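You operate a simulated robot arm through the tools that you are given. There is no shell and no other tool.

The job below is to be done with a simulated robot arm. You get a single attempt, and the scene is never put back.

## Task
Bin the scorched bag, turn the heat down a step and fill bag one to its line.
Fine: leave it under the bagging hopper; the sealer stays on.

The check looks at the end state, three seconds after you hand in, the way a careful person would. Anything else that was tipped, shoved, dropped, spilled or broken makes it a failure.

## Robot
A 6-joint arm with a two-finger gripper, fixed in place. Base frame: the origin is on the floor under the middle of its stand, x ahead of it, y to its left, z up. Lengths are in cm, angles in rad, forces in N, time in s.
It reaches about 157.2 cm from its shoulder. Its first joint turns from -2.897 to 2.897 rad. Payload 2.45 kg.
The tool frame sits at the grasp point between the pads (the TCP): z along the fingers, y along the line on which they close. The tips reach 2 cm beyond it. The gripper opens to 14 cm; its body begins 16.8 cm behind the TCP.
Orientation is that of the tool frame in the base frame, as a unit quaternion [w, x, y, z]. With the fingers straight down and closing along the base's y, the tool's x points along the base's -x, its y along +y and its z along -z.

## Interface
- The arm moves only by the tool move_arm. Its argument "plan" is a list of rows, each a list of 7 numbers: the shift along the base's x, y, z in cm, then the turn, a rotation vector about the base's x, y, z in rad, then the finger opening in cm, from 0 to 14. In form: [[x, y, z, ax, ay, az, jaw], ...]. A call has 1 to 20 rows; each row shifts and turns the commanded pose from where the row before left it. A row lasts 0.2 s, in which the tool goes at most 5 cm and 0.15 rad; a call with a longer step from one row to the next is refused whole, and so is a gripper value outside its range. Where a pose cannot be reached the arm comes as near as it can. A force on the tool above 90 N (or 10 N above the force at the start of the call, whichever is more), or a blocked arm, ends the call early, and 0.2 s more pass. The fingers move at their own pace (about 4.5 cm/s each) and stop on an object; they squeeze with about 43 N. The grip force told is the motor's: it shows also when the fingers shut on nothing. Time passes only in rows, and 0.2 s behind the last, so rows that do not move let the fingers close. It gives the time, the measured TCP pose, the force on the tool (base axes), the opening and the grip force at its end, in the units of the frame above (readings bear some noise), with the torque about the TCP (base axes, N m) and any sound that the robot's microphone picked up, and new pictures: "pictures" is both (left out), scene, wrist or none.
- Cameras (640 x 400 px; columns grow to the right, rows downward): "scene" is fixed at [4.95, -64.86, 146.23]; the picture's right is [0.87, -0.50, 0.00], its down [-0.15, -0.26, -0.96] and it looks along [0.47, 0.83, -0.30] (base axes); focal length 373 px, centre (320, 200). "wrist" rides on the gripper at [7.8, 1.1, -20.9] in the tool frame; the picture's right is [-0.14, 0.99, 0.00], its down [-0.92, -0.13, -0.37] and it looks along [-0.37, -0.05, 0.93] (tool axes); focal length 280 px, centre (320, 200). There is no depth. A picture from a camera that has moved, and an enlarged one, comes with that camera's place and axes in the base frame and with its lens.
- zoom(camera, box): a new picture of the part [left, top, right, bottom] of that camera's present view, enlarged. No time passes.
- hand_in(): hands the job in; it is judged then, once.

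Nothing tells you positions but the pictures and the camera data. Unless the task says otherwise, let go and move clear before handing in.

The tools are called after "Request:" as name(argument=value, ...) on one line, values as JSON. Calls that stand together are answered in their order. move_arm: Moves the arm, as the interface text tells. Its arguments: {"type":"object","properties":{"plan":{"type":"array"},"pictures":{"type":"string","enum":["both","scene","wrist","none"]}},"required":["plan"]} The other tools are called the same way: zoom (camera, box) takes an enlarged picture of a part of a camera's view; hand_in () hands the job in.

At the start:

```text
time_s: 0.0
tcp_pos: [58.93, 40.0, 130.0]
tcp_rot: [-0.001, 0.0, 1.0, 0.0]
contact_force: [0.9, 0.0, -0.6]
ft_torque: [-0.04, 0.01, -0.01]
finger_gap: 14.02
grip_force: 0.1
```

scene: 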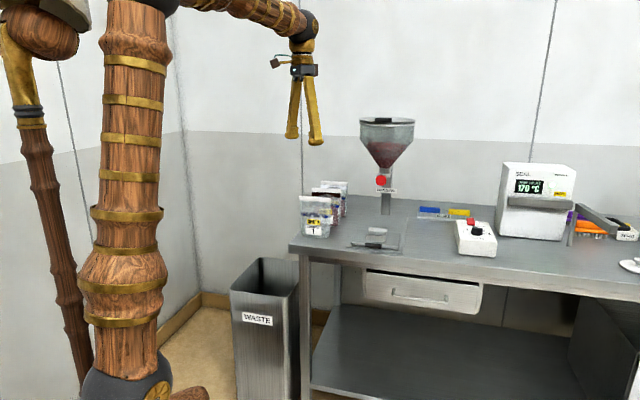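
wrist: 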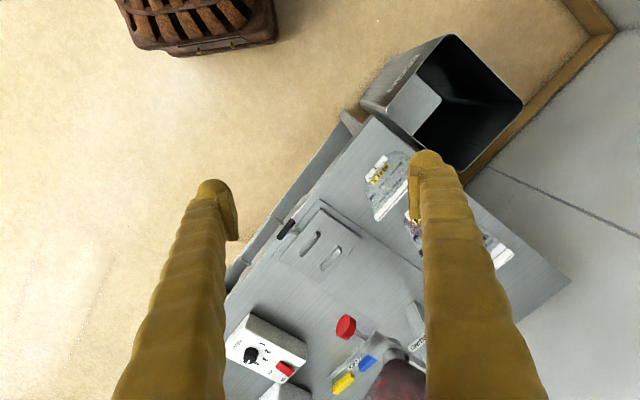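

I see a bench with a row of bags on the left, a hopper with a red valve knob, a control box with a dial, a sealer reading 170 °C, and a waste bin by the bench's left end. I'll look closer at each before moving.

Request:
zoom(camera="scene", box=[280, 160, 440, 260])

Request:
zoom(camera="scene", box=[440, 150, 640, 275])

Request:
zoom(camera="wrist", box=[220, 250, 440, 400])

Request:
zoom(camera="wrist", box=[340, 120, 540, 280])

Request:
zoom(camera="scene", box=[340, 100, 440, 220])

```text
4.00 times, centred on (360, 210) of scene
camera zoom: at [4.95, -64.86, 146.23], right [0.87, -0.5, 0.0], down [-0.15, -0.26, -0.96], along [0.47, 0.83, -0.3], focal length 1494 px, centre (160, 160)
```

zoom: 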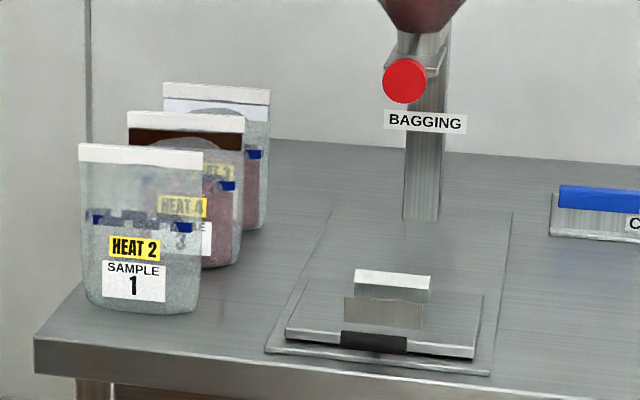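

```text
3.20 times, centred on (540, 212) of scene
camera zoom: at [4.95, -64.86, 146.23], right [0.87, -0.5, 0.0], down [-0.15, -0.26, -0.96], along [0.47, 0.83, -0.3], focal length 1195 px, centre (-384, 160)
```

zoom: 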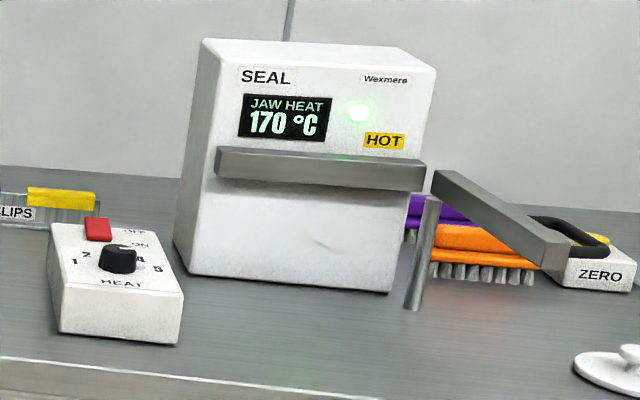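

```text
2.67 times, centred on (330, 325) of wrist
camera zoom: at [50.95, 40.97, 150.84], right [0.14, 0.99, 0.0], down [0.92, -0.13, 0.37], along [0.37, -0.05, -0.93], focal length 748 px, centre (293, -133)
```

zoom: 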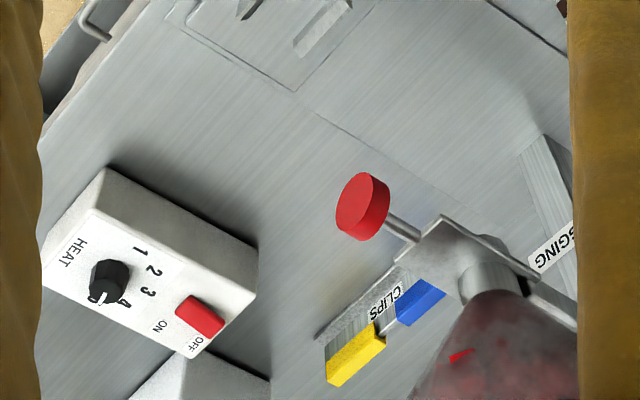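

```text
2.50 times, centred on (440, 200) of wrist
camera zoom: at [50.95, 40.97, 150.84], right [0.14, 0.99, 0.0], down [0.92, -0.13, 0.37], along [0.37, -0.05, -0.93], focal length 701 px, centre (20, 200)
```

zoom: 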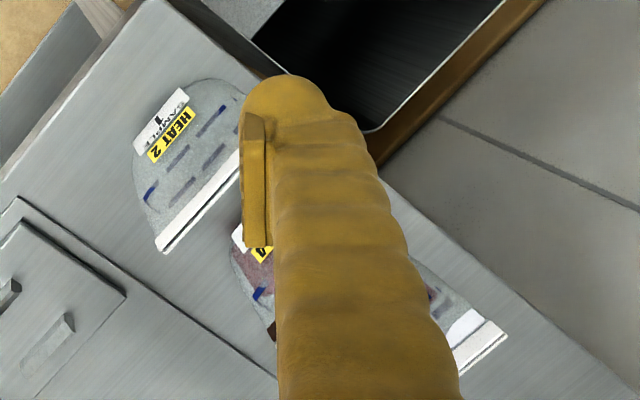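

```text
3.33 times, centred on (390, 160) of scene
camera zoom: at [4.95, -64.86, 146.23], right [0.87, -0.5, 0.0], down [-0.15, -0.26, -0.96], along [0.47, 0.83, -0.3], focal length 1245 px, centre (87, 333)
```

zoom: 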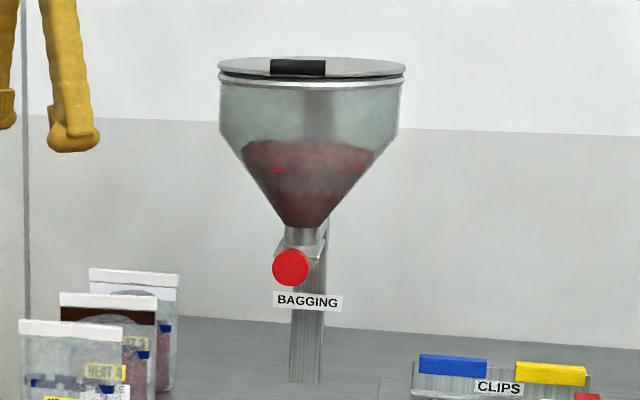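

The scorched bag looks like the one with the brown seal, standing behind bag 1. The red knob is near [90, 40, 112] and the dial near [113, 14, 97]. Next I'll move the wrist camera over the heat control to read the dial.

Request:
move_arm(plan=[[4.2, -2.5, 0, 0, 0, 0, 14], [4.2, -2.5, 0, 0, 0, 0, 14], [4.2, -2.5, 0, 0, 0, 0, 14], [4.2, -2.5, 0, 0, 0, 0, 14], [4.2, -2.5, 0, 0, 0, 0, 14], [4.2, -2.5, 0, 0, 0, 0, 14], [4.2, -2.5, 0, 0, 0, 0, 14], [4.2, -2.5, 0, 0, 0, 0, 14], [3.0, -2.5, 0, 0, 0, 0, 14], [0, 0, 0, 0, 0, 0, 14]])

```text
time_s: 2.2
tcp_pos: [95.34, 17.37, 130.03]
tcp_rot: [0.001, 0.001, 1.0, 0.0]
contact_force: [0.1, -0.3, -0.1]
ft_torque: [0.02, -0.01, -0.02]
finger_gap: 14.0
grip_force: 0.1
camera wrist: at [87.52, 18.49, 150.96], right [0.14, 0.99, 0.0], down [0.92, -0.13, 0.37], along [0.37, -0.05, -0.93], focal length 280 px, centre (320, 200)
```

scene: 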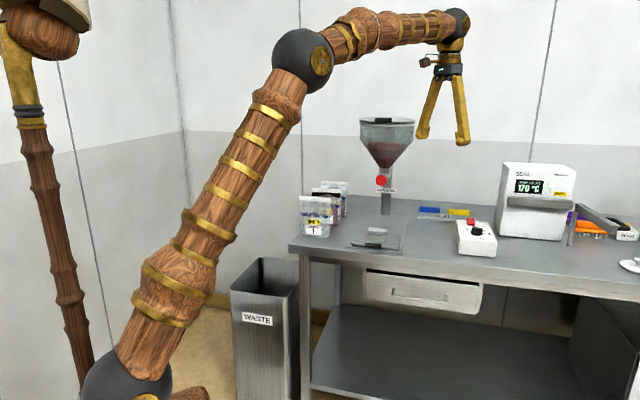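
wrist: 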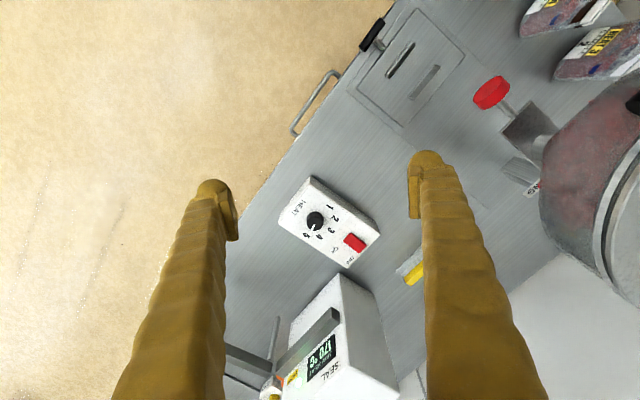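

Request:
zoom(camera="wrist", box=[270, 170, 390, 270])

Request:
zoom(camera="wrist", box=[340, 0, 640, 190])

Request:
zoom(camera="scene", box=[340, 160, 420, 260])

```text
4.00 times, centred on (330, 220) of wrist
camera zoom: at [87.52, 18.49, 150.96], right [0.14, 0.99, 0.0], down [0.92, -0.13, 0.37], along [0.37, -0.05, -0.93], focal length 1122 px, centre (280, 120)
```

zoom: 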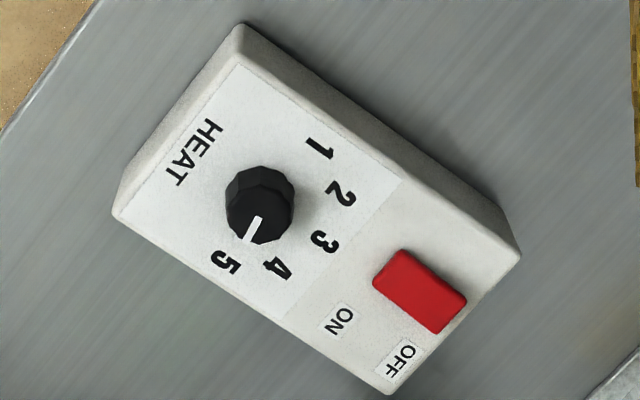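

```text
2.11 times, centred on (490, 95) of wrist
camera zoom: at [87.52, 18.49, 150.96], right [0.14, 0.99, 0.0], down [0.92, -0.13, 0.37], along [0.37, -0.05, -0.93], focal length 590 px, centre (-38, 421)
```

zoom: 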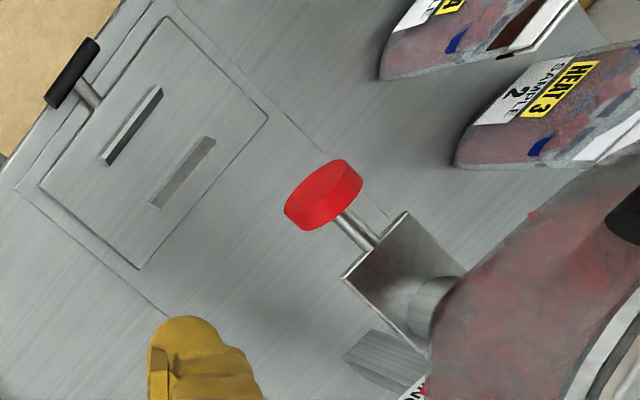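

```text
4.00 times, centred on (380, 210) of scene
camera zoom: at [4.95, -64.86, 146.23], right [0.87, -0.5, 0.0], down [-0.15, -0.26, -0.96], along [0.47, 0.83, -0.3], focal length 1494 px, centre (80, 160)
```

zoom: 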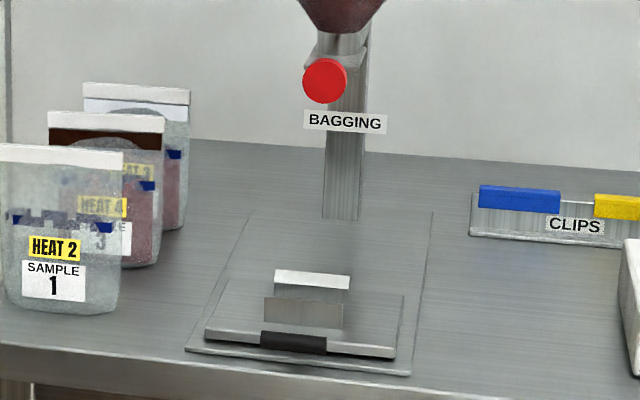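

Request:
zoom(camera="wrist", box=[295, 200, 343, 230])

Request:
zoom(camera="scene", box=[452, 212, 500, 242])

Request:
zoom(camera="scene", box=[292, 172, 356, 242])

```text
13.33 times, centred on (319, 215) of wrist
camera zoom: at [87.52, 18.49, 150.96], right [0.14, 0.99, 0.0], down [0.92, -0.13, 0.37], along [0.37, -0.05, -0.93], focal length 3738 px, centre (333, 0)
```

zoom: 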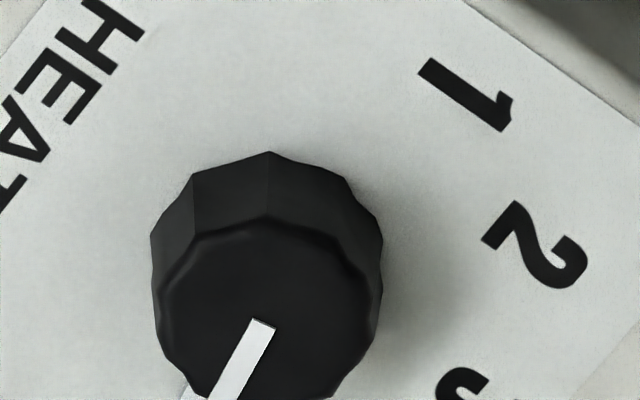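

```text
13.33 times, centred on (476, 227) of scene
camera zoom: at [4.95, -64.86, 146.23], right [0.87, -0.5, 0.0], down [-0.15, -0.26, -0.96], along [0.47, 0.83, -0.3], focal length 4979 px, centre (-1760, -160)
```

zoom: 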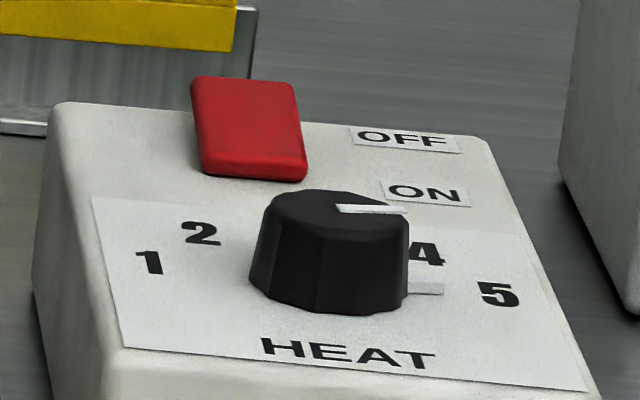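

```text
5.71 times, centred on (324, 207) of scene
camera zoom: at [4.95, -64.86, 146.23], right [0.87, -0.5, 0.0], down [-0.15, -0.26, -0.96], along [0.47, 0.83, -0.3], focal length 2134 px, centre (297, 160)
```

zoom: 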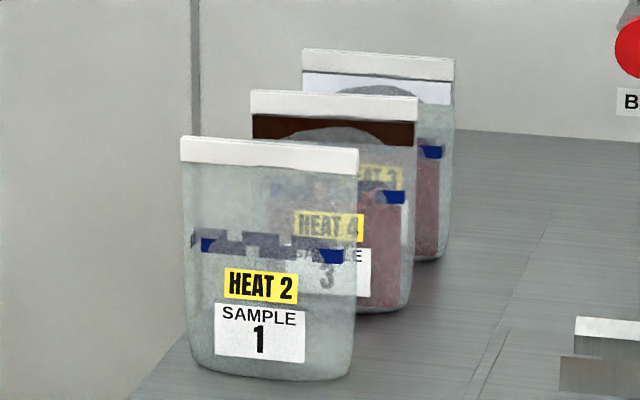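

The dial pointer sits at the "5" end, and sample 3 (HEAT 4, brown seal) is the scorched bag. Under the hopper there's a sliding carriage with a handle, and the slide gate has a red knob. I'll back away and look at the bags from above.

Request:
move_arm(plan=[[-4.6, 1.5, 0, 0, 0, 0, 14], [-4.6, 1.5, 0, 0, 0, 0, 14], [-4.6, 1.5, 0, 0, 0, 0, 14], [-4.6, 1.5, 0, 0, 0, 0, 14], [-4.6, 1.5, 0, 0, 0, 0, 14], [-4.6, 1.5, 0, 0, 0, 0, 14], [0, 4.6, 0, 0, 0, 0, 14], [0, 4.6, 0, 0, 0, 0, 14], [0, 4.6, 0, 0, 0, 0, 14], [0, 4.6, 0, 0, 0, 0, 14], [0, 4.6, 0, 0, 0, 0, 14], [0, 4.6, 0, 0, 0, 0, 14], [0, 4.6, 0, 0, 0, 0, 14], [0, 0, 0, 0, 0, 0, 14]])

```text
time_s: 5.2
tcp_pos: [67.81, 58.58, 130.15]
tcp_rot: [0.0, 0.001, 1.0, 0.0]
contact_force: [0.3, 0.2, 0.6]
ft_torque: [0.0, -0.04, 0.01]
finger_gap: 14.02
grip_force: 0.1
camera wrist: at [59.97, 59.69, 150.89], right [0.14, 0.99, 0.0], down [0.92, -0.13, 0.37], along [0.37, -0.05, -0.93], focal length 280 px, centre (320, 200)
```

scene: 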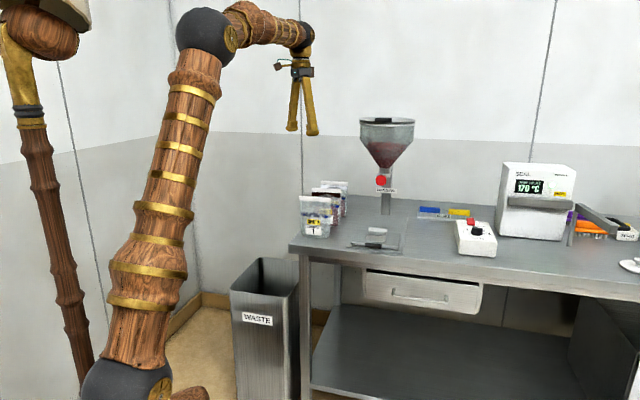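
wrist: 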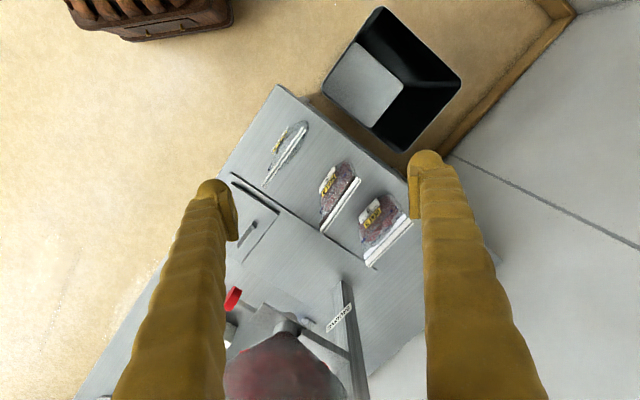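

Request:
zoom(camera="wrist", box=[240, 110, 420, 270])

Request:
zoom(camera="wrist", box=[220, 250, 420, 400])

Request:
zoom(camera="wrist", box=[300, 0, 480, 160])

Request:
zoom(camera="scene", box=[220, 240, 320, 340])

```text
2.50 times, centred on (330, 190) of wrist
camera zoom: at [59.97, 59.69, 150.89], right [0.14, 0.99, 0.0], down [0.92, -0.13, 0.37], along [0.37, -0.05, -0.93], focal length 701 px, centre (295, 225)
```

zoom: 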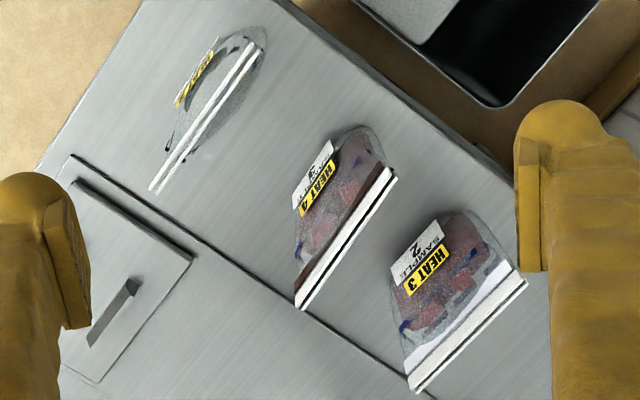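

```text
2.67 times, centred on (320, 325) of wrist
camera zoom: at [59.97, 59.69, 150.89], right [0.14, 0.99, 0.0], down [0.92, -0.13, 0.37], along [0.37, -0.05, -0.93], focal length 748 px, centre (320, -133)
```

zoom: 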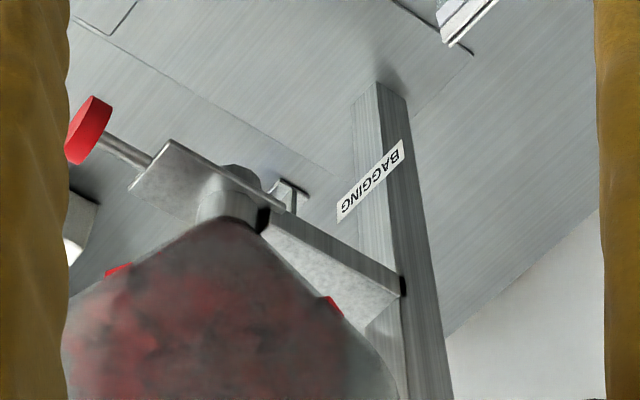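

```text
2.50 times, centred on (390, 80) of wrist
camera zoom: at [59.97, 59.69, 150.89], right [0.14, 0.99, 0.0], down [0.92, -0.13, 0.37], along [0.37, -0.05, -0.93], focal length 701 px, centre (145, 500)
```

zoom: 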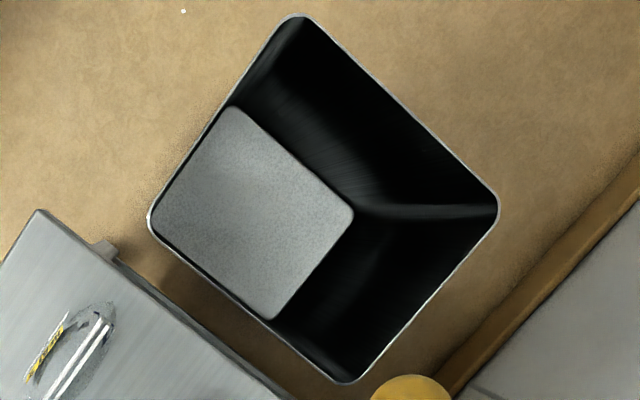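

```text
4.00 times, centred on (270, 290) of scene
camera zoom: at [4.95, -64.86, 146.23], right [0.87, -0.5, 0.0], down [-0.15, -0.26, -0.96], along [0.47, 0.83, -0.3], focal length 1494 px, centre (520, -160)
```

zoom: 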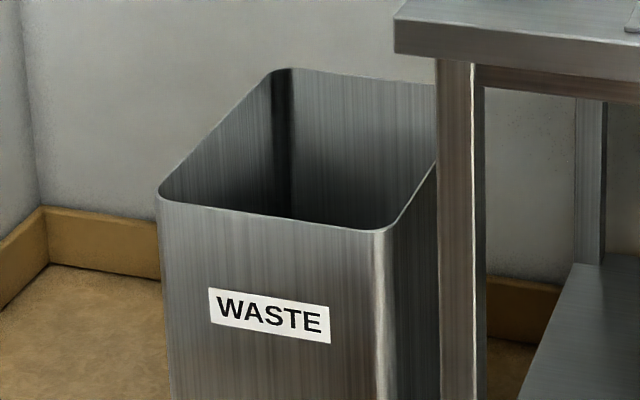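

The three bags stand about 12 cm apart. The scorched bag (sample 3) has its top centred near [79.4, 60.5, 106] and is turned slightly, and the bin mouth is centred near [62, 80.5, 61]. I'll turn the gripper so it closes across the bag's thickness and hover over it.

Request:
move_arm(plan=[[2.3, 0.4, 0, 0, 0, -0.136, 12], [2.3, 0.4, 0, 0, 0, -0.136, 9], [2.3, 0.4, 0, 0, 0, -0.136, 6], [2.3, 0.4, 0, 0, 0, -0.136, 6], [2.4, 0.3, 0, 0, 0, -0.136, 6], [0, 0, -3, 0, 0, 0, 6], [0, 0, -3, 0, 0, 0, 6], [0, 0, -3, 0, 0, 0, 6], [0, 0, 0, 0, 0, 0, 6]])

```text
time_s: 7.2
tcp_pos: [79.3, 60.44, 121.16]
tcp_rot: [-0.001, 0.332, 0.943, 0.001]
contact_force: [0.2, 0.2, -0.2]
ft_torque: [0.0, 0.04, -0.02]
finger_gap: 5.98
grip_force: 0.0
camera wrist: at [73.93, 66.13, 141.99], right [0.73, 0.68, 0.0], down [0.64, -0.68, 0.37], along [0.25, -0.27, -0.93], focal length 280 px, centre (320, 200)
```

scene: 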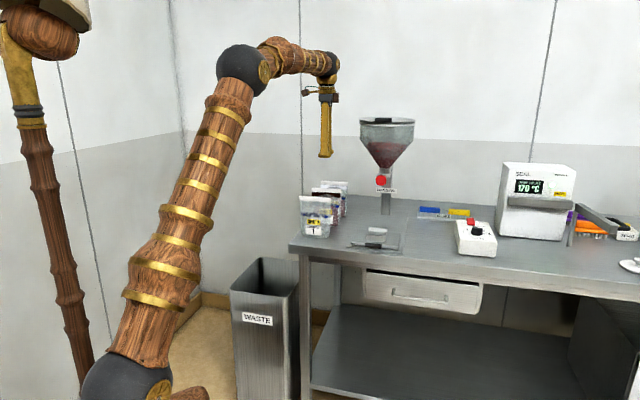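
wrist: 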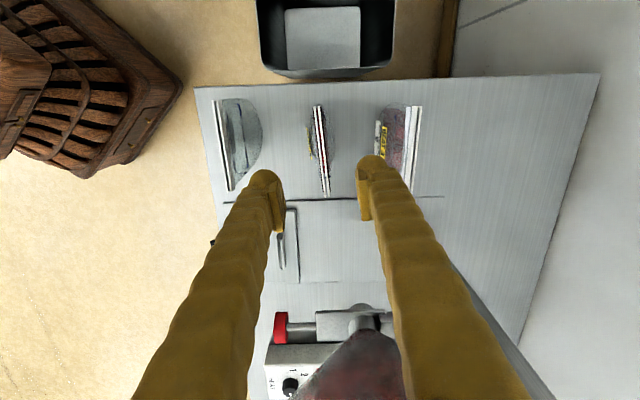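

Request:
zoom(camera="wrist", box=[270, 90, 370, 210])

```text
3.33 times, centred on (320, 150) of wrist
camera zoom: at [73.93, 66.13, 141.99], right [0.73, 0.68, 0.0], down [0.64, -0.68, 0.37], along [0.25, -0.27, -0.93], focal length 935 px, centre (320, 367)
```

zoom: 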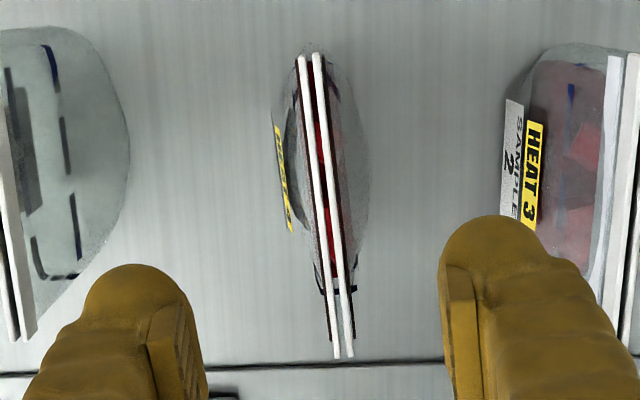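

Request:
move_arm(plan=[[0.2, 0.2, -3.3, 0, 0, 0, 6], [0, 0, -3.3, 0, 0, 0, 6], [0, 0, -3.3, 0, 0, 0, 6], [0, 0, -3.3, 0, 0, 0, 6], [0, 0, -3.0, 0, 0, 0, 6], [0, 0, 0, 0, 0, 0, 6]])

```text
time_s: 8.6
tcp_pos: [79.5, 60.58, 104.84]
tcp_rot: [0.0, 0.333, 0.943, 0.0]
contact_force: [0.1, 0.5, -0.4]
ft_torque: [-0.02, 0.0, -0.01]
finger_gap: 6.03
grip_force: 0.0
camera wrist: at [74.04, 66.31, 125.63], right [0.73, 0.68, 0.0], down [0.64, -0.68, 0.37], along [0.25, -0.27, -0.93], focal length 280 px, centre (320, 200)
```

scene: 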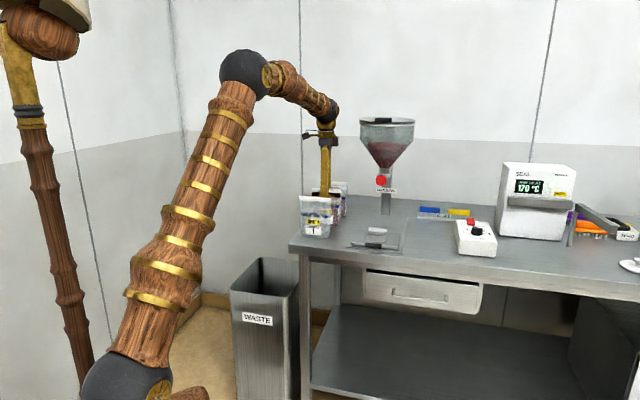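
wrist: 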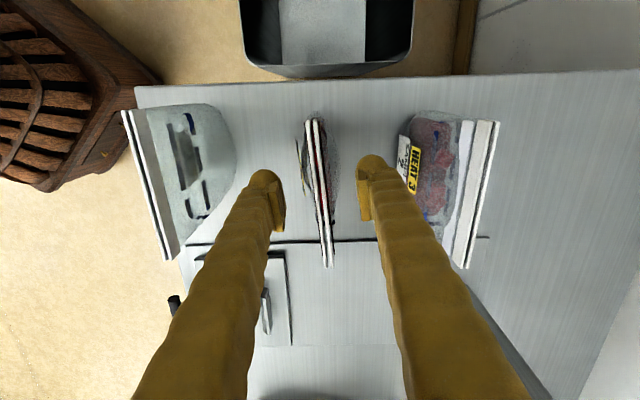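

Request:
zoom(camera="scene", box=[292, 172, 356, 242])

Request:
zoom(camera="wrist", box=[250, 100, 400, 280])

```text
5.71 times, centred on (324, 207) of scene
camera zoom: at [4.95, -64.86, 146.23], right [0.87, -0.5, 0.0], down [-0.15, -0.26, -0.96], along [0.47, 0.83, -0.3], focal length 2134 px, centre (297, 160)
```

zoom: 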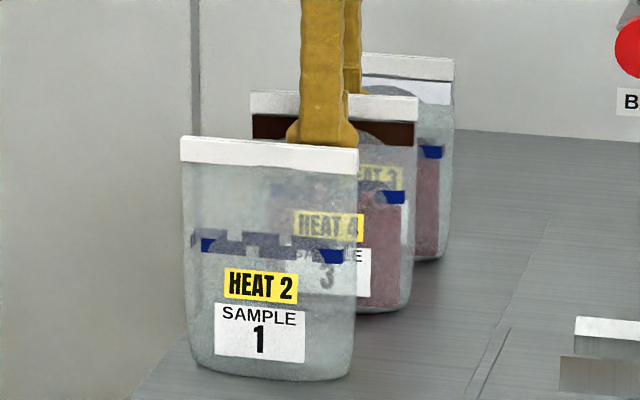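

```text
2.22 times, centred on (325, 190) of wrist
camera zoom: at [74.04, 66.31, 125.63], right [0.73, 0.68, 0.0], down [0.64, -0.68, 0.37], along [0.25, -0.27, -0.93], focal length 623 px, centre (309, 222)
```

zoom: 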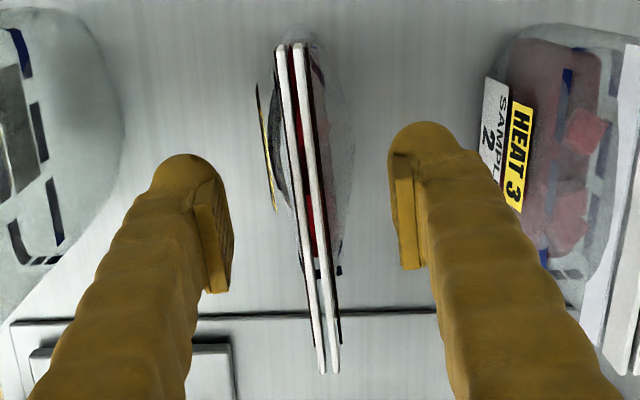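

The fingers straddle the scorched bag's top band, centred with about 3 cm of overlap. I'll close on it now.

Request:
move_arm(plan=[[0, 0, 0, 0, 0, 0, 3], [0, 0, 0, 0, 0, 0, 1], [0, 0, 0, 0, 0, 0, 0], [0, 0, 0, 0, 0, 0, 0], [0, 0, 0, 0, 0, 0, 0], [0, 0, 0, 0, 0, 0, 0]])

```text
time_s: 10.0
tcp_pos: [79.44, 60.55, 104.89]
tcp_rot: [-0.001, 0.333, 0.943, 0.0]
contact_force: [0.2, -0.8, 0.3]
ft_torque: [0.02, 0.03, 0.06]
finger_gap: 0.9
grip_force: 36.4
camera wrist: at [74.05, 66.31, 125.64], right [0.73, 0.68, 0.0], down [0.64, -0.68, 0.37], along [0.25, -0.27, -0.93], focal length 280 px, centre (320, 200)
```

scene: 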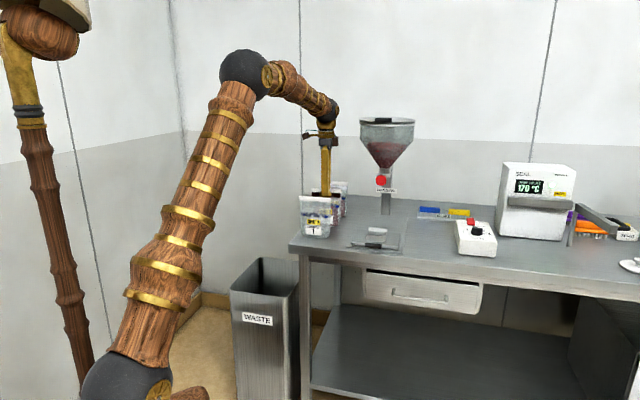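
wrist: 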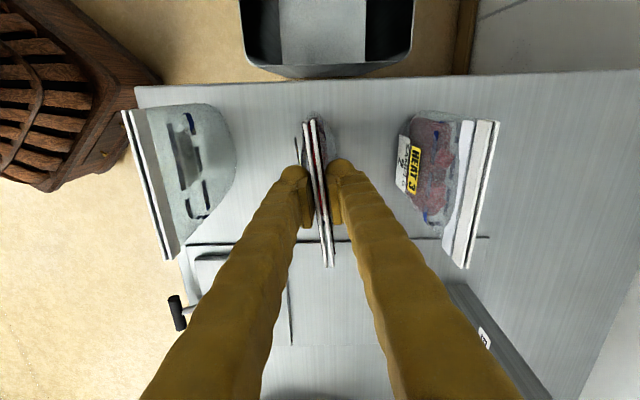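

Request:
move_arm(plan=[[0, 0, 1, 0, 0, 0, 0], [0, 0, 2, 0, 0, 0, 0], [0, 0, 2.5, 0, 0, 0, 0], [0, 0, 2.5, 0, 0, 0, 0], [0, 0, 2.5, 0, 0, 0, 0], [0, 0, 1.5, 0, 0, 0, 0], [0, 0, 0, 0, 0, 0, 0]])

```text
time_s: 11.6
tcp_pos: [79.56, 60.73, 116.81]
tcp_rot: [0.001, 0.332, 0.943, 0.0]
contact_force: [0.3, -0.8, -1.1]
ft_torque: [-0.02, -0.03, -0.02]
finger_gap: 0.9
grip_force: 36.7
camera wrist: at [74.16, 66.43, 137.62], right [0.73, 0.68, 0.0], down [0.64, -0.68, 0.37], along [0.25, -0.27, -0.93], focal length 280 px, centre (320, 200)
```

scene: 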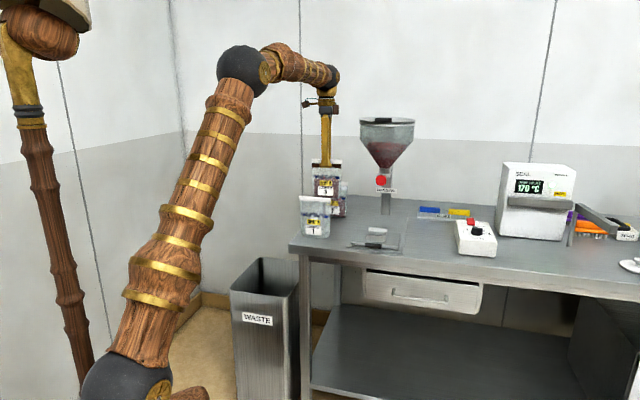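
wrist: 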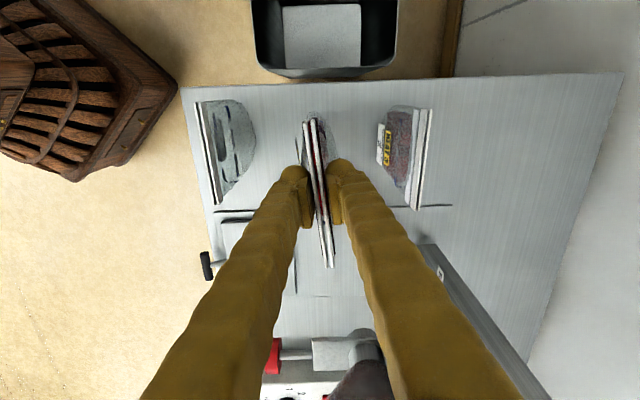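

Request:
move_arm(plan=[[-1.5, 1.7, 0, 0, 0, 0, 0], [-2.5, 2.83, 0, 0, 0, 0, 0], [-2.5, 2.83, 0, 0, 0, 0, 0], [-2.5, 2.83, 0, 0, 0, 0, 0], [-2.5, 2.83, 0, 0, 0, 0, 0], [-2.5, 2.83, 0, 0, 0, 0, 0], [-2.5, 2.83, 0, 0, 0, 0, 0], [-1.0, 1.13, 0, 0, 0, 0, 0], [0, 0, -3, 0, 0, 0, 0], [0, 0, -4, 0, 0, 0, 0], [0, 0, -4, 0, 0, 0, 0], [0, 0, -4, 0, 0, 0, 0], [0, 0, -4, 0, 0, 0, 0], [0, 0, 0, 0, 0, 0, 0]])

```text
time_s: 14.6
tcp_pos: [61.74, 80.42, 97.78]
tcp_rot: [0.0, 0.333, 0.943, 0.0]
contact_force: [0.0, -0.1, -1.1]
ft_torque: [-0.03, -0.01, 0.02]
finger_gap: 0.92
grip_force: 36.2
camera wrist: at [56.45, 86.25, 118.64], right [0.73, 0.68, 0.0], down [0.64, -0.68, 0.37], along [0.25, -0.27, -0.93], focal length 280 px, centre (320, 200)
```

scene: 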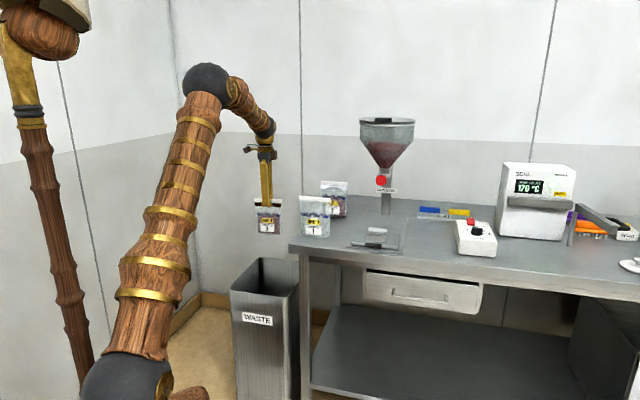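
wrist: 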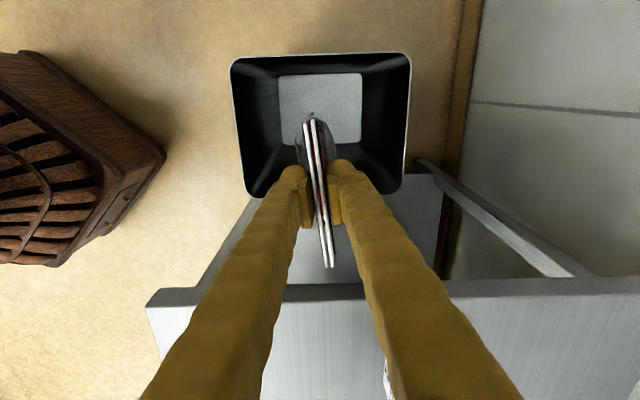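

The bag hangs over the middle of the bin. I'll lower it well into the mouth before letting go.

Request:
move_arm(plan=[[0, 0, -3, 0, 0, 0, 0], [0, 0, -4, 0, 0, 0, 0], [0, 0, -4, 0, 0, 0, 0], [0, 0, -4, 0, 0, 0, 0], [0, 0, -4, 0, 0, 0, 0], [0, 0, -4, 0, 0, 0, 0], [0, 0, -4, 0, 0, 0, 0], [0, 0, -3, 0, 0, 0, 0], [0, 0, 0, 0, 0, 0, 0]])

```text
time_s: 16.6
tcp_pos: [62.0, 80.5, 67.54]
tcp_rot: [0.0, 0.333, 0.943, -0.001]
contact_force: [-0.3, 0.2, -1.9]
ft_torque: [0.01, -0.01, 0.01]
finger_gap: 0.89
grip_force: 36.4
camera wrist: at [56.55, 86.22, 88.48], right [0.73, 0.68, 0.0], down [0.64, -0.68, 0.37], along [0.25, -0.27, -0.93], focal length 280 px, centre (320, 200)
```

scene: 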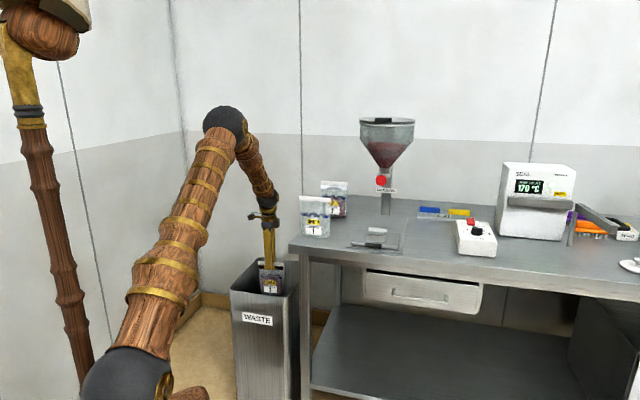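
wrist: 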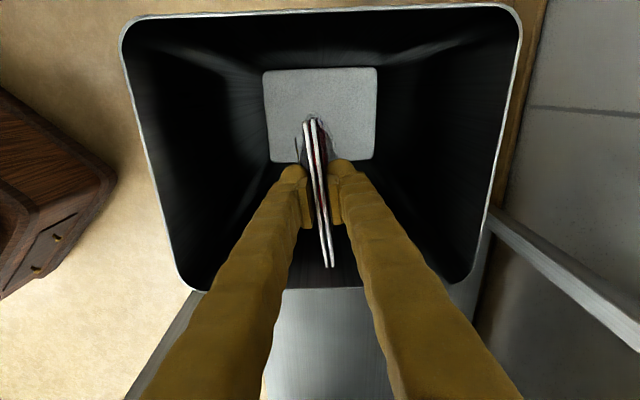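

Request:
move_arm(plan=[[0, 0, -4, 0, 0, 0, 0], [0, 0, -4, 0, 0, 0, 0], [0, 0, 0, 0, 0, 0, 2], [0, 0, 0, 0, 0, 0, 5], [0, 0, 0, 0, 0, 0, 6], [0, 0, 0, 0, 0, 0, 6], [0, 0, 0, 0, 0, 0, 6]])

```text
time_s: 18.2
tcp_pos: [61.86, 80.5, 59.75]
tcp_rot: [0.0, 0.333, 0.943, 0.0]
contact_force: [-0.2, -0.2, 0.2]
ft_torque: [0.0, 0.02, 0.01]
finger_gap: 6.0
grip_force: 0.1
camera wrist: at [56.48, 86.25, 80.6], right [0.73, 0.68, 0.0], down [0.64, -0.68, 0.37], along [0.25, -0.27, -0.93], focal length 280 px, centre (320, 200)
```

scene: 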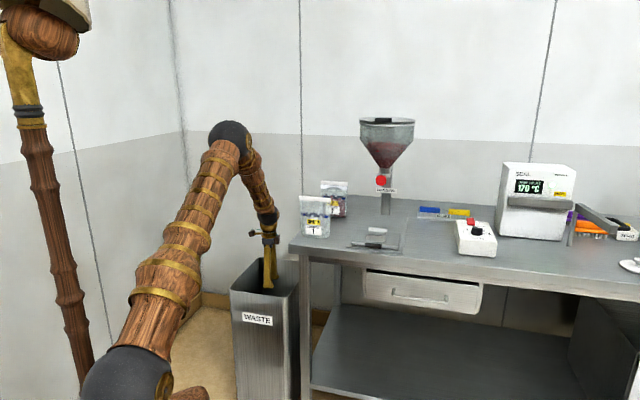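
wrist: 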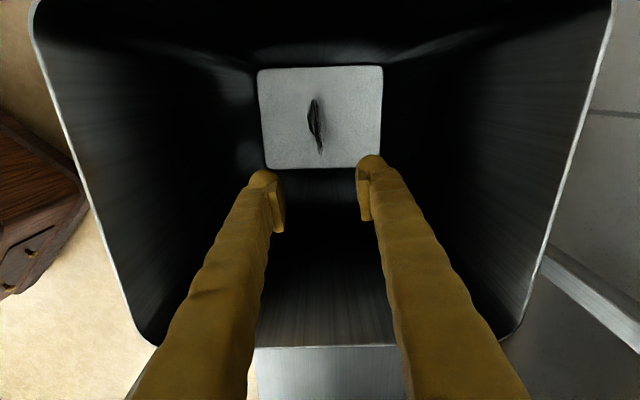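

The scorched bag is down in the bin. I'll rise clear, then turn and tilt the gripper to look at the hopper gate and carriage from the front.

Request:
move_arm(plan=[[0, 0, 4.7, 0, 0, 0, 6], [0, 0, 4.7, 0, 0, 0, 6], [0, 0, 4.7, 0, 0, 0, 6], [0, 0, 4.7, 0, 0, 0, 6], [0, 0, 4.7, 0, 0, 0, 6], [0, 0, 4.7, 0, 0, 0, 6], [0, 0, 4.7, 0, 0, 0, 6], [0, 0, 4.7, 0, 0, 0, 6], [0, 0, 4.7, 0, 0, 0, 6], [0, 0, 4.7, 0, 0, 0, 6], [0, 0, 4.7, 0, 0, 0, 6], [0, 0, 4.7, 0, 0, 0, 6], [0, 0, 4.7, 0, 0, 0, 6], [0, 0, 4.7, 0, 0, 0, 6], [0, 0, 4.7, 0, 0, 0, 6], [0, 0, 0, 0, 0, 0, 6]], pictures="none")

Request:
move_arm(plan=[[-0.6, -4.5, 0, 0, 0, 0.1466, 8], [-0.6, -4.5, 0, 0, 0, 0.1466, 10], [-0.6, -4.5, 0, 0, 0, 0.1466, 12], [-0.6, -4.5, 0, 0, 0, 0.1466, 14], [-0.6, -4.5, 0, 0, 0, 0.1466, 14], [-0.6, -4.5, 0, 0, 0, 0.1466, 14], [-0.6, -4.5, 0, 0, 0, 0.1466, 14], [-0.6, -4.5, 0, 0, 0, 0.1466, 14], [-0.6, -4.5, 0, 0, 0, 0.1466, 14], [-0.6, -4.5, 0, 0, 0, 0.1466, 14], [0, 0, 0, 0, 0, 0, 14]])

```text
time_s: 21.6
tcp_pos: [61.95, 80.63, 130.35]
tcp_rot: [-0.001, 0.334, 0.943, 0.0]
contact_force: [0.2, 0.6, -0.5]
ft_torque: [0.01, -0.02, -0.02]
finger_gap: 6.01
grip_force: 0.0
```

```text
time_s: 24.0
tcp_pos: [56.25, 35.71, 130.06]
tcp_rot: [0.0, -0.384, 0.923, -0.001]
contact_force: [-0.1, 1.1, -0.9]
ft_torque: [0.05, -0.01, -0.03]
finger_gap: 14.01
grip_force: 0.1
camera wrist: at [49.93, 30.88, 150.95], right [-0.61, 0.8, 0.0], down [0.74, 0.56, 0.37], along [0.29, 0.22, -0.93], focal length 280 px, centre (320, 200)
```

scene: 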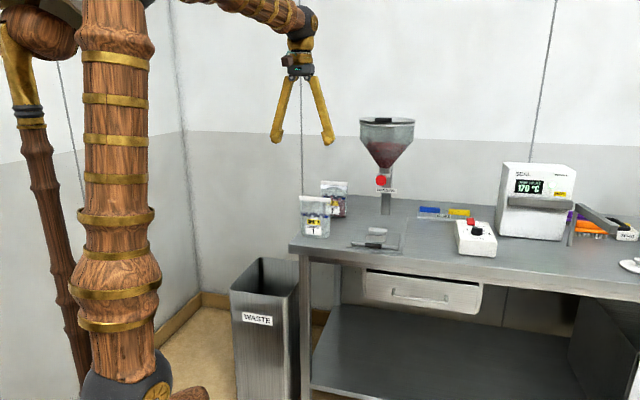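
wrist: 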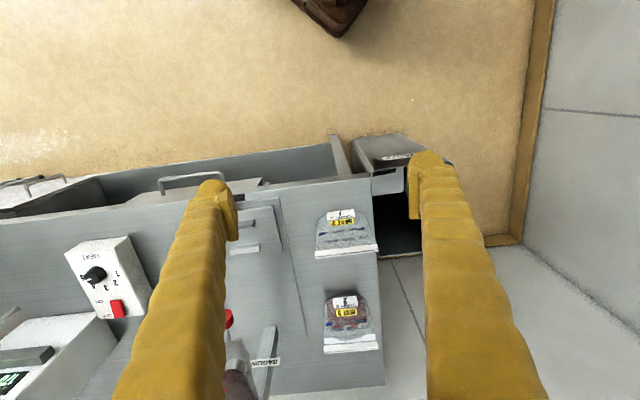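

Request:
move_arm(plan=[[2.2, -2.6, -1, 0.1025, -0.1025, 0, 14], [2.2, -2.6, -1, 0.1025, -0.1025, 0, 14], [2.2, -2.6, -2, 0.1025, -0.1025, 0, 14], [2.2, -2.6, -2, 0.1025, -0.1025, 0, 14], [2.2, -2.6, -2, 0.1025, -0.1025, 0, 14], [2.2, -2.6, -2, 0.1025, -0.1025, 0, 14], [2.2, -2.6, -2, 0, 0, 0, 14], [0, 0, 0, 0, 0, 0, 14]])

```text
time_s: 25.8
tcp_pos: [71.71, 17.09, 118.33]
tcp_rot: [0.39, -0.347, 0.838, 0.16]
contact_force: [-0.3, -0.1, 0.6]
ft_torque: [0.01, 0.04, -0.01]
finger_gap: 13.97
grip_force: 0.1
camera wrist: at [56.02, 2.95, 125.71], right [-0.64, 0.76, 0.1], down [0.31, 0.13, 0.94], along [0.7, 0.63, -0.32], focal length 280 px, centre (320, 200)
```

scene: 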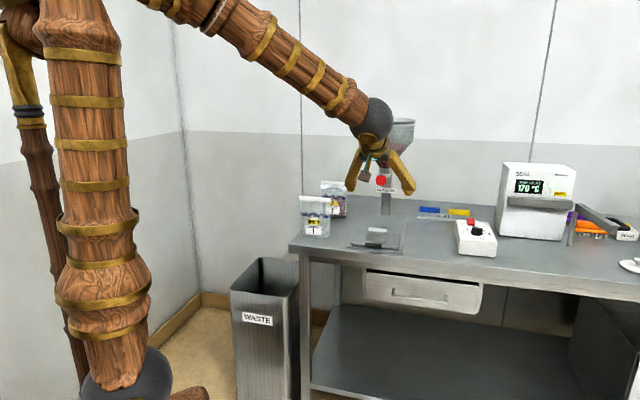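
wrist: 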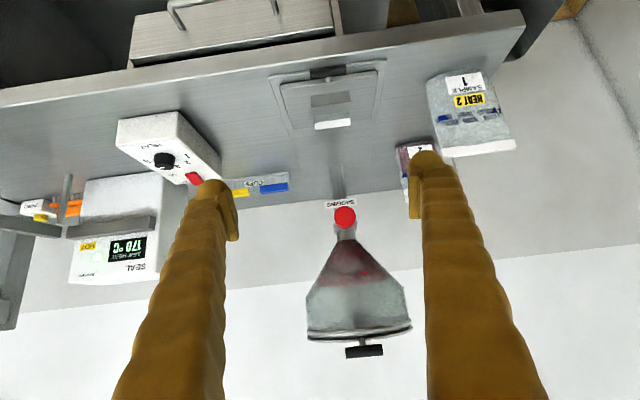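

Request:
zoom(camera="wrist", box=[255, 50, 405, 150])

Request:
zoom(camera="wrist", box=[290, 130, 430, 260])

Request:
zoom(camera="wrist", box=[110, 105, 230, 205])

Request:
zoom(camera="wrist", box=[400, 60, 530, 160])

```text
4.00 times, centred on (330, 100) of wrist
camera zoom: at [56.02, 2.95, 125.71], right [-0.64, 0.76, 0.1], down [0.31, 0.13, 0.94], along [0.7, 0.63, -0.32], focal length 1122 px, centre (280, 600)
```

zoom: 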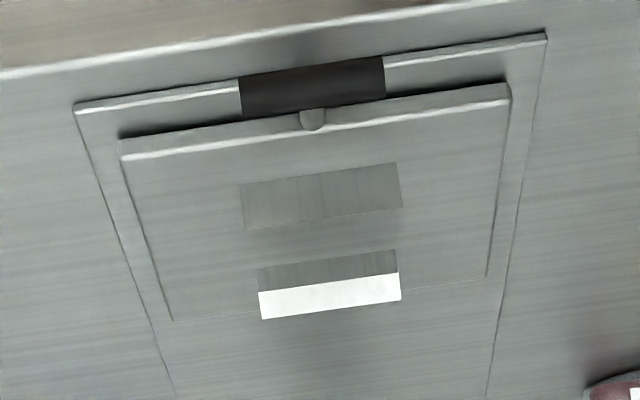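

```text
3.08 times, centred on (360, 195) of wrist
camera zoom: at [56.02, 2.95, 125.71], right [-0.64, 0.76, 0.1], down [0.31, 0.13, 0.94], along [0.7, 0.63, -0.32], focal length 863 px, centre (197, 215)
```

zoom: 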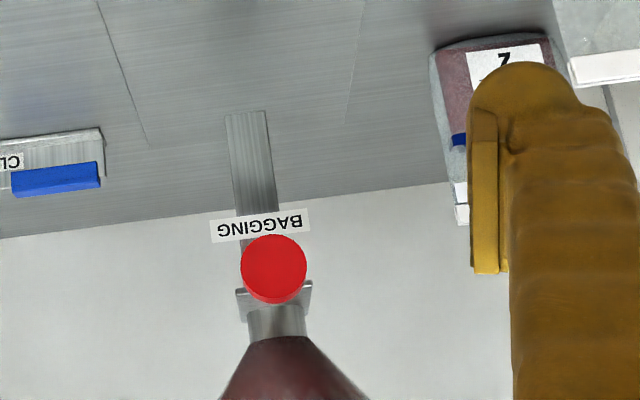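

```text
4.00 times, centred on (170, 155) of wrist
camera zoom: at [56.02, 2.95, 125.71], right [-0.64, 0.76, 0.1], down [0.31, 0.13, 0.94], along [0.7, 0.63, -0.32], focal length 1122 px, centre (920, 380)
```

zoom: 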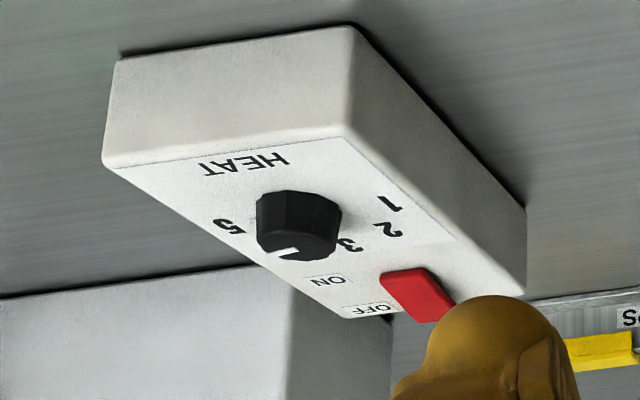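

```text
4.00 times, centred on (465, 110) of wrist
camera zoom: at [56.02, 2.95, 125.71], right [-0.64, 0.76, 0.1], down [0.31, 0.13, 0.94], along [0.7, 0.63, -0.32], focal length 1122 px, centre (-260, 560)
```

zoom: 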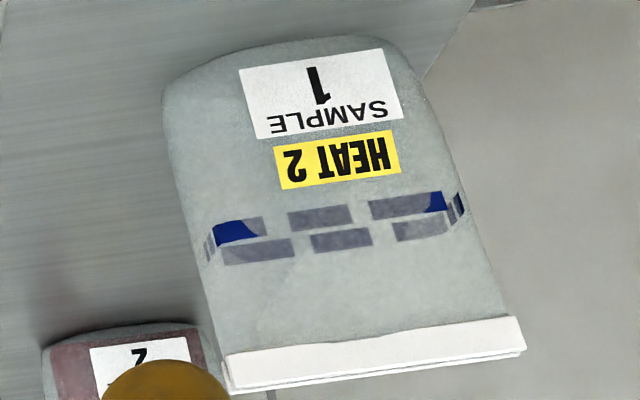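

From the front I can see the carriage, with two upright retainers around [86.9, 36.2] and a handle at [80, 29.5, 92]. The gate knob is near [91.2, 40.2, 112] and the spout near [99.3, 48]. I'll do the heat dial first, so I'll straighten the tool and hover over it.

Request:
move_arm(plan=[[0, 0, 1, -0.1025, 0.1025, 0, 14], [0, 0, 1, -0.1025, 0.1025, 0, 14], [1, 0, 1, -0.1025, 0.1025, 0, 14], [4, 0, 1, -0.1025, 0.1025, 0, 12], [4, 0, 1, -0.1025, 0.1025, 0, 10], [4, 0, 1, -0.1025, 0.1025, 0, 8], [4, 0, 0, 0, 0, -0.12, 8], [4, 0, 0, 0, 0, -0.12, 8], [4, -0.5, 0, 0, 0, -0.11, 8], [4, -0.5, 0, 0, 0, 0, 8], [4, -0.5, 0, 0, 0, 0, 8], [4, -0.5, 0, 0, 0, 0, 8], [4, -0.8, 0, 0, 0, 0, 8], [1.5, -0.5, 0, 0, 0, 0, 8], [0, 0, 0, 0, 0, 0, 8]])

```text
time_s: 29.0
tcp_pos: [110.51, 14.07, 122.76]
tcp_rot: [-0.001, -0.217, 0.976, 0.001]
contact_force: [0.5, 0.2, -0.1]
ft_torque: [-0.04, 0.03, 0.0]
finger_gap: 8.0
grip_force: 0.1
out of reach, approached as far as the arm can: row 13, 14
camera wrist: at [102.98, 11.64, 143.68], right [-0.29, 0.96, 0.0], down [0.89, 0.27, 0.37], along [0.35, 0.11, -0.93], focal length 280 px, centre (320, 200)
```

scene: 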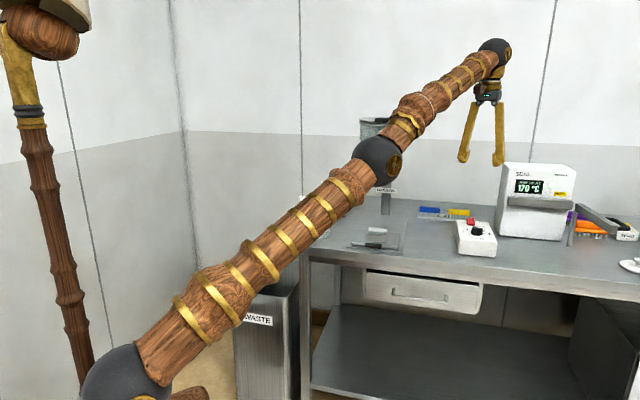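
wrist: 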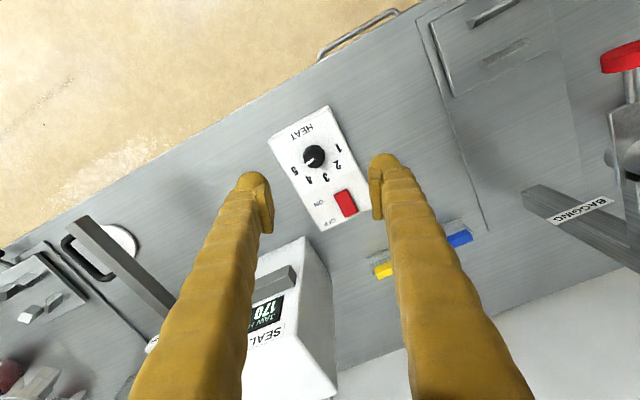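

Request:
zoom(camera="wrist", box=[264, 110, 384, 230])

Request:
zoom(camera="scene", box=[452, 150, 580, 250])

```text
3.33 times, centred on (324, 170) of wrist
camera zoom: at [102.98, 11.64, 143.68], right [-0.29, 0.96, 0.0], down [0.89, 0.27, 0.37], along [0.35, 0.11, -0.93], focal length 935 px, centre (307, 300)
```

zoom: 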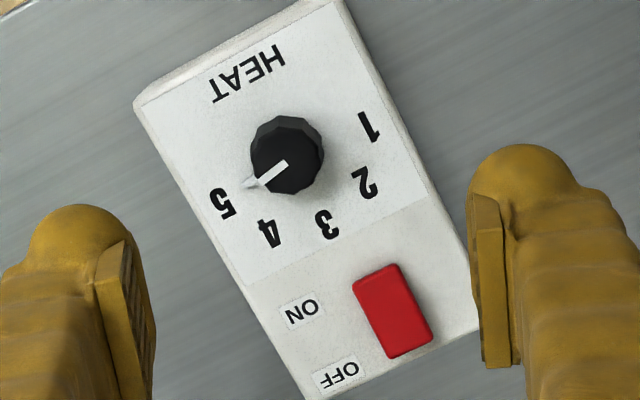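

```text
4.00 times, centred on (516, 200) of scene
camera zoom: at [4.95, -64.86, 146.23], right [0.87, -0.5, 0.0], down [-0.15, -0.26, -0.96], along [0.47, 0.83, -0.3], focal length 1494 px, centre (-464, 200)
```

zoom: 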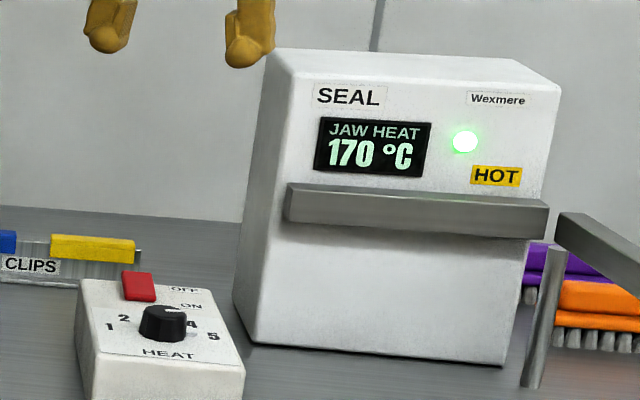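

Request:
zoom(camera="wrist", box=[292, 138, 332, 178])

```text
10.00 times, centred on (312, 158) of wrist
camera zoom: at [102.98, 11.64, 143.68], right [-0.29, 0.96, 0.0], down [0.89, 0.27, 0.37], along [0.35, 0.11, -0.93], focal length 2804 px, centre (400, 620)
```

zoom: 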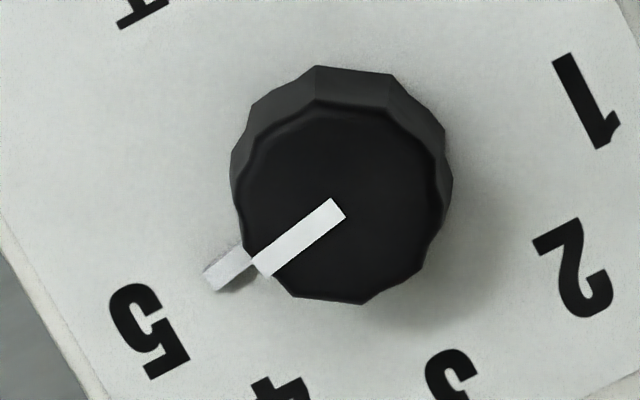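

The close-up confirms the dial points exactly at 5, so one step down is 4, which is 40° counter-clockwise seen from above. I'll descend partway over it and check where the arm ends up.

Request:
move_arm(plan=[[0, 0, -3, 0, 0, 0, 8], [0, 0, -3, 0, 0, 0, 8], [0, 0, -3, 0, 0, 0, 7], [0, 0, -3, 0, 0, 0, 7], [0, 0, 0, 0, 0, 0, 7]])

```text
time_s: 30.2
tcp_pos: [110.53, 13.76, 110.9]
tcp_rot: [0.0, -0.216, 0.976, 0.0]
contact_force: [0.1, -0.6, -0.2]
ft_torque: [-0.05, 0.04, 0.01]
finger_gap: 7.01
grip_force: 0.1
camera wrist: at [102.91, 11.48, 131.71], right [-0.29, 0.96, 0.0], down [0.89, 0.27, 0.37], along [0.35, 0.11, -0.93], focal length 280 px, centre (320, 200)
```

scene: 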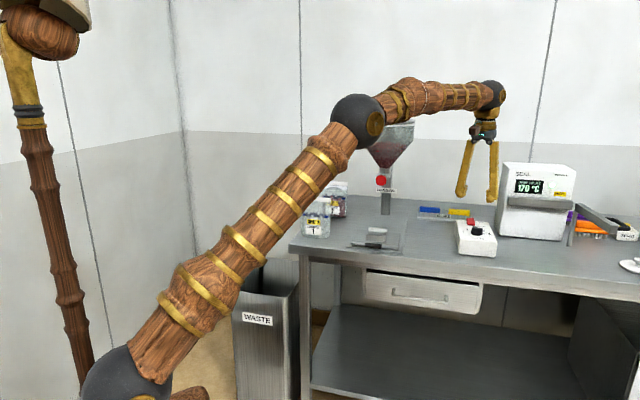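
wrist: 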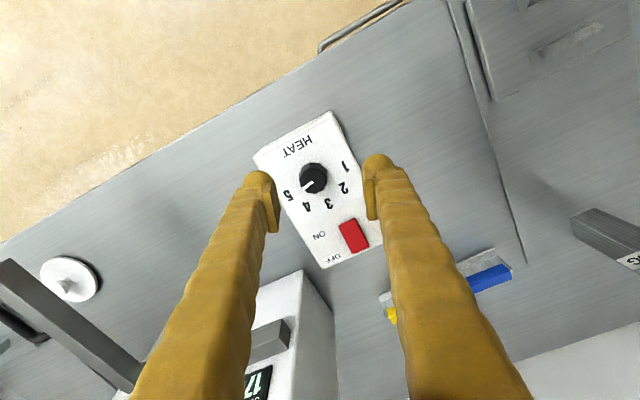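

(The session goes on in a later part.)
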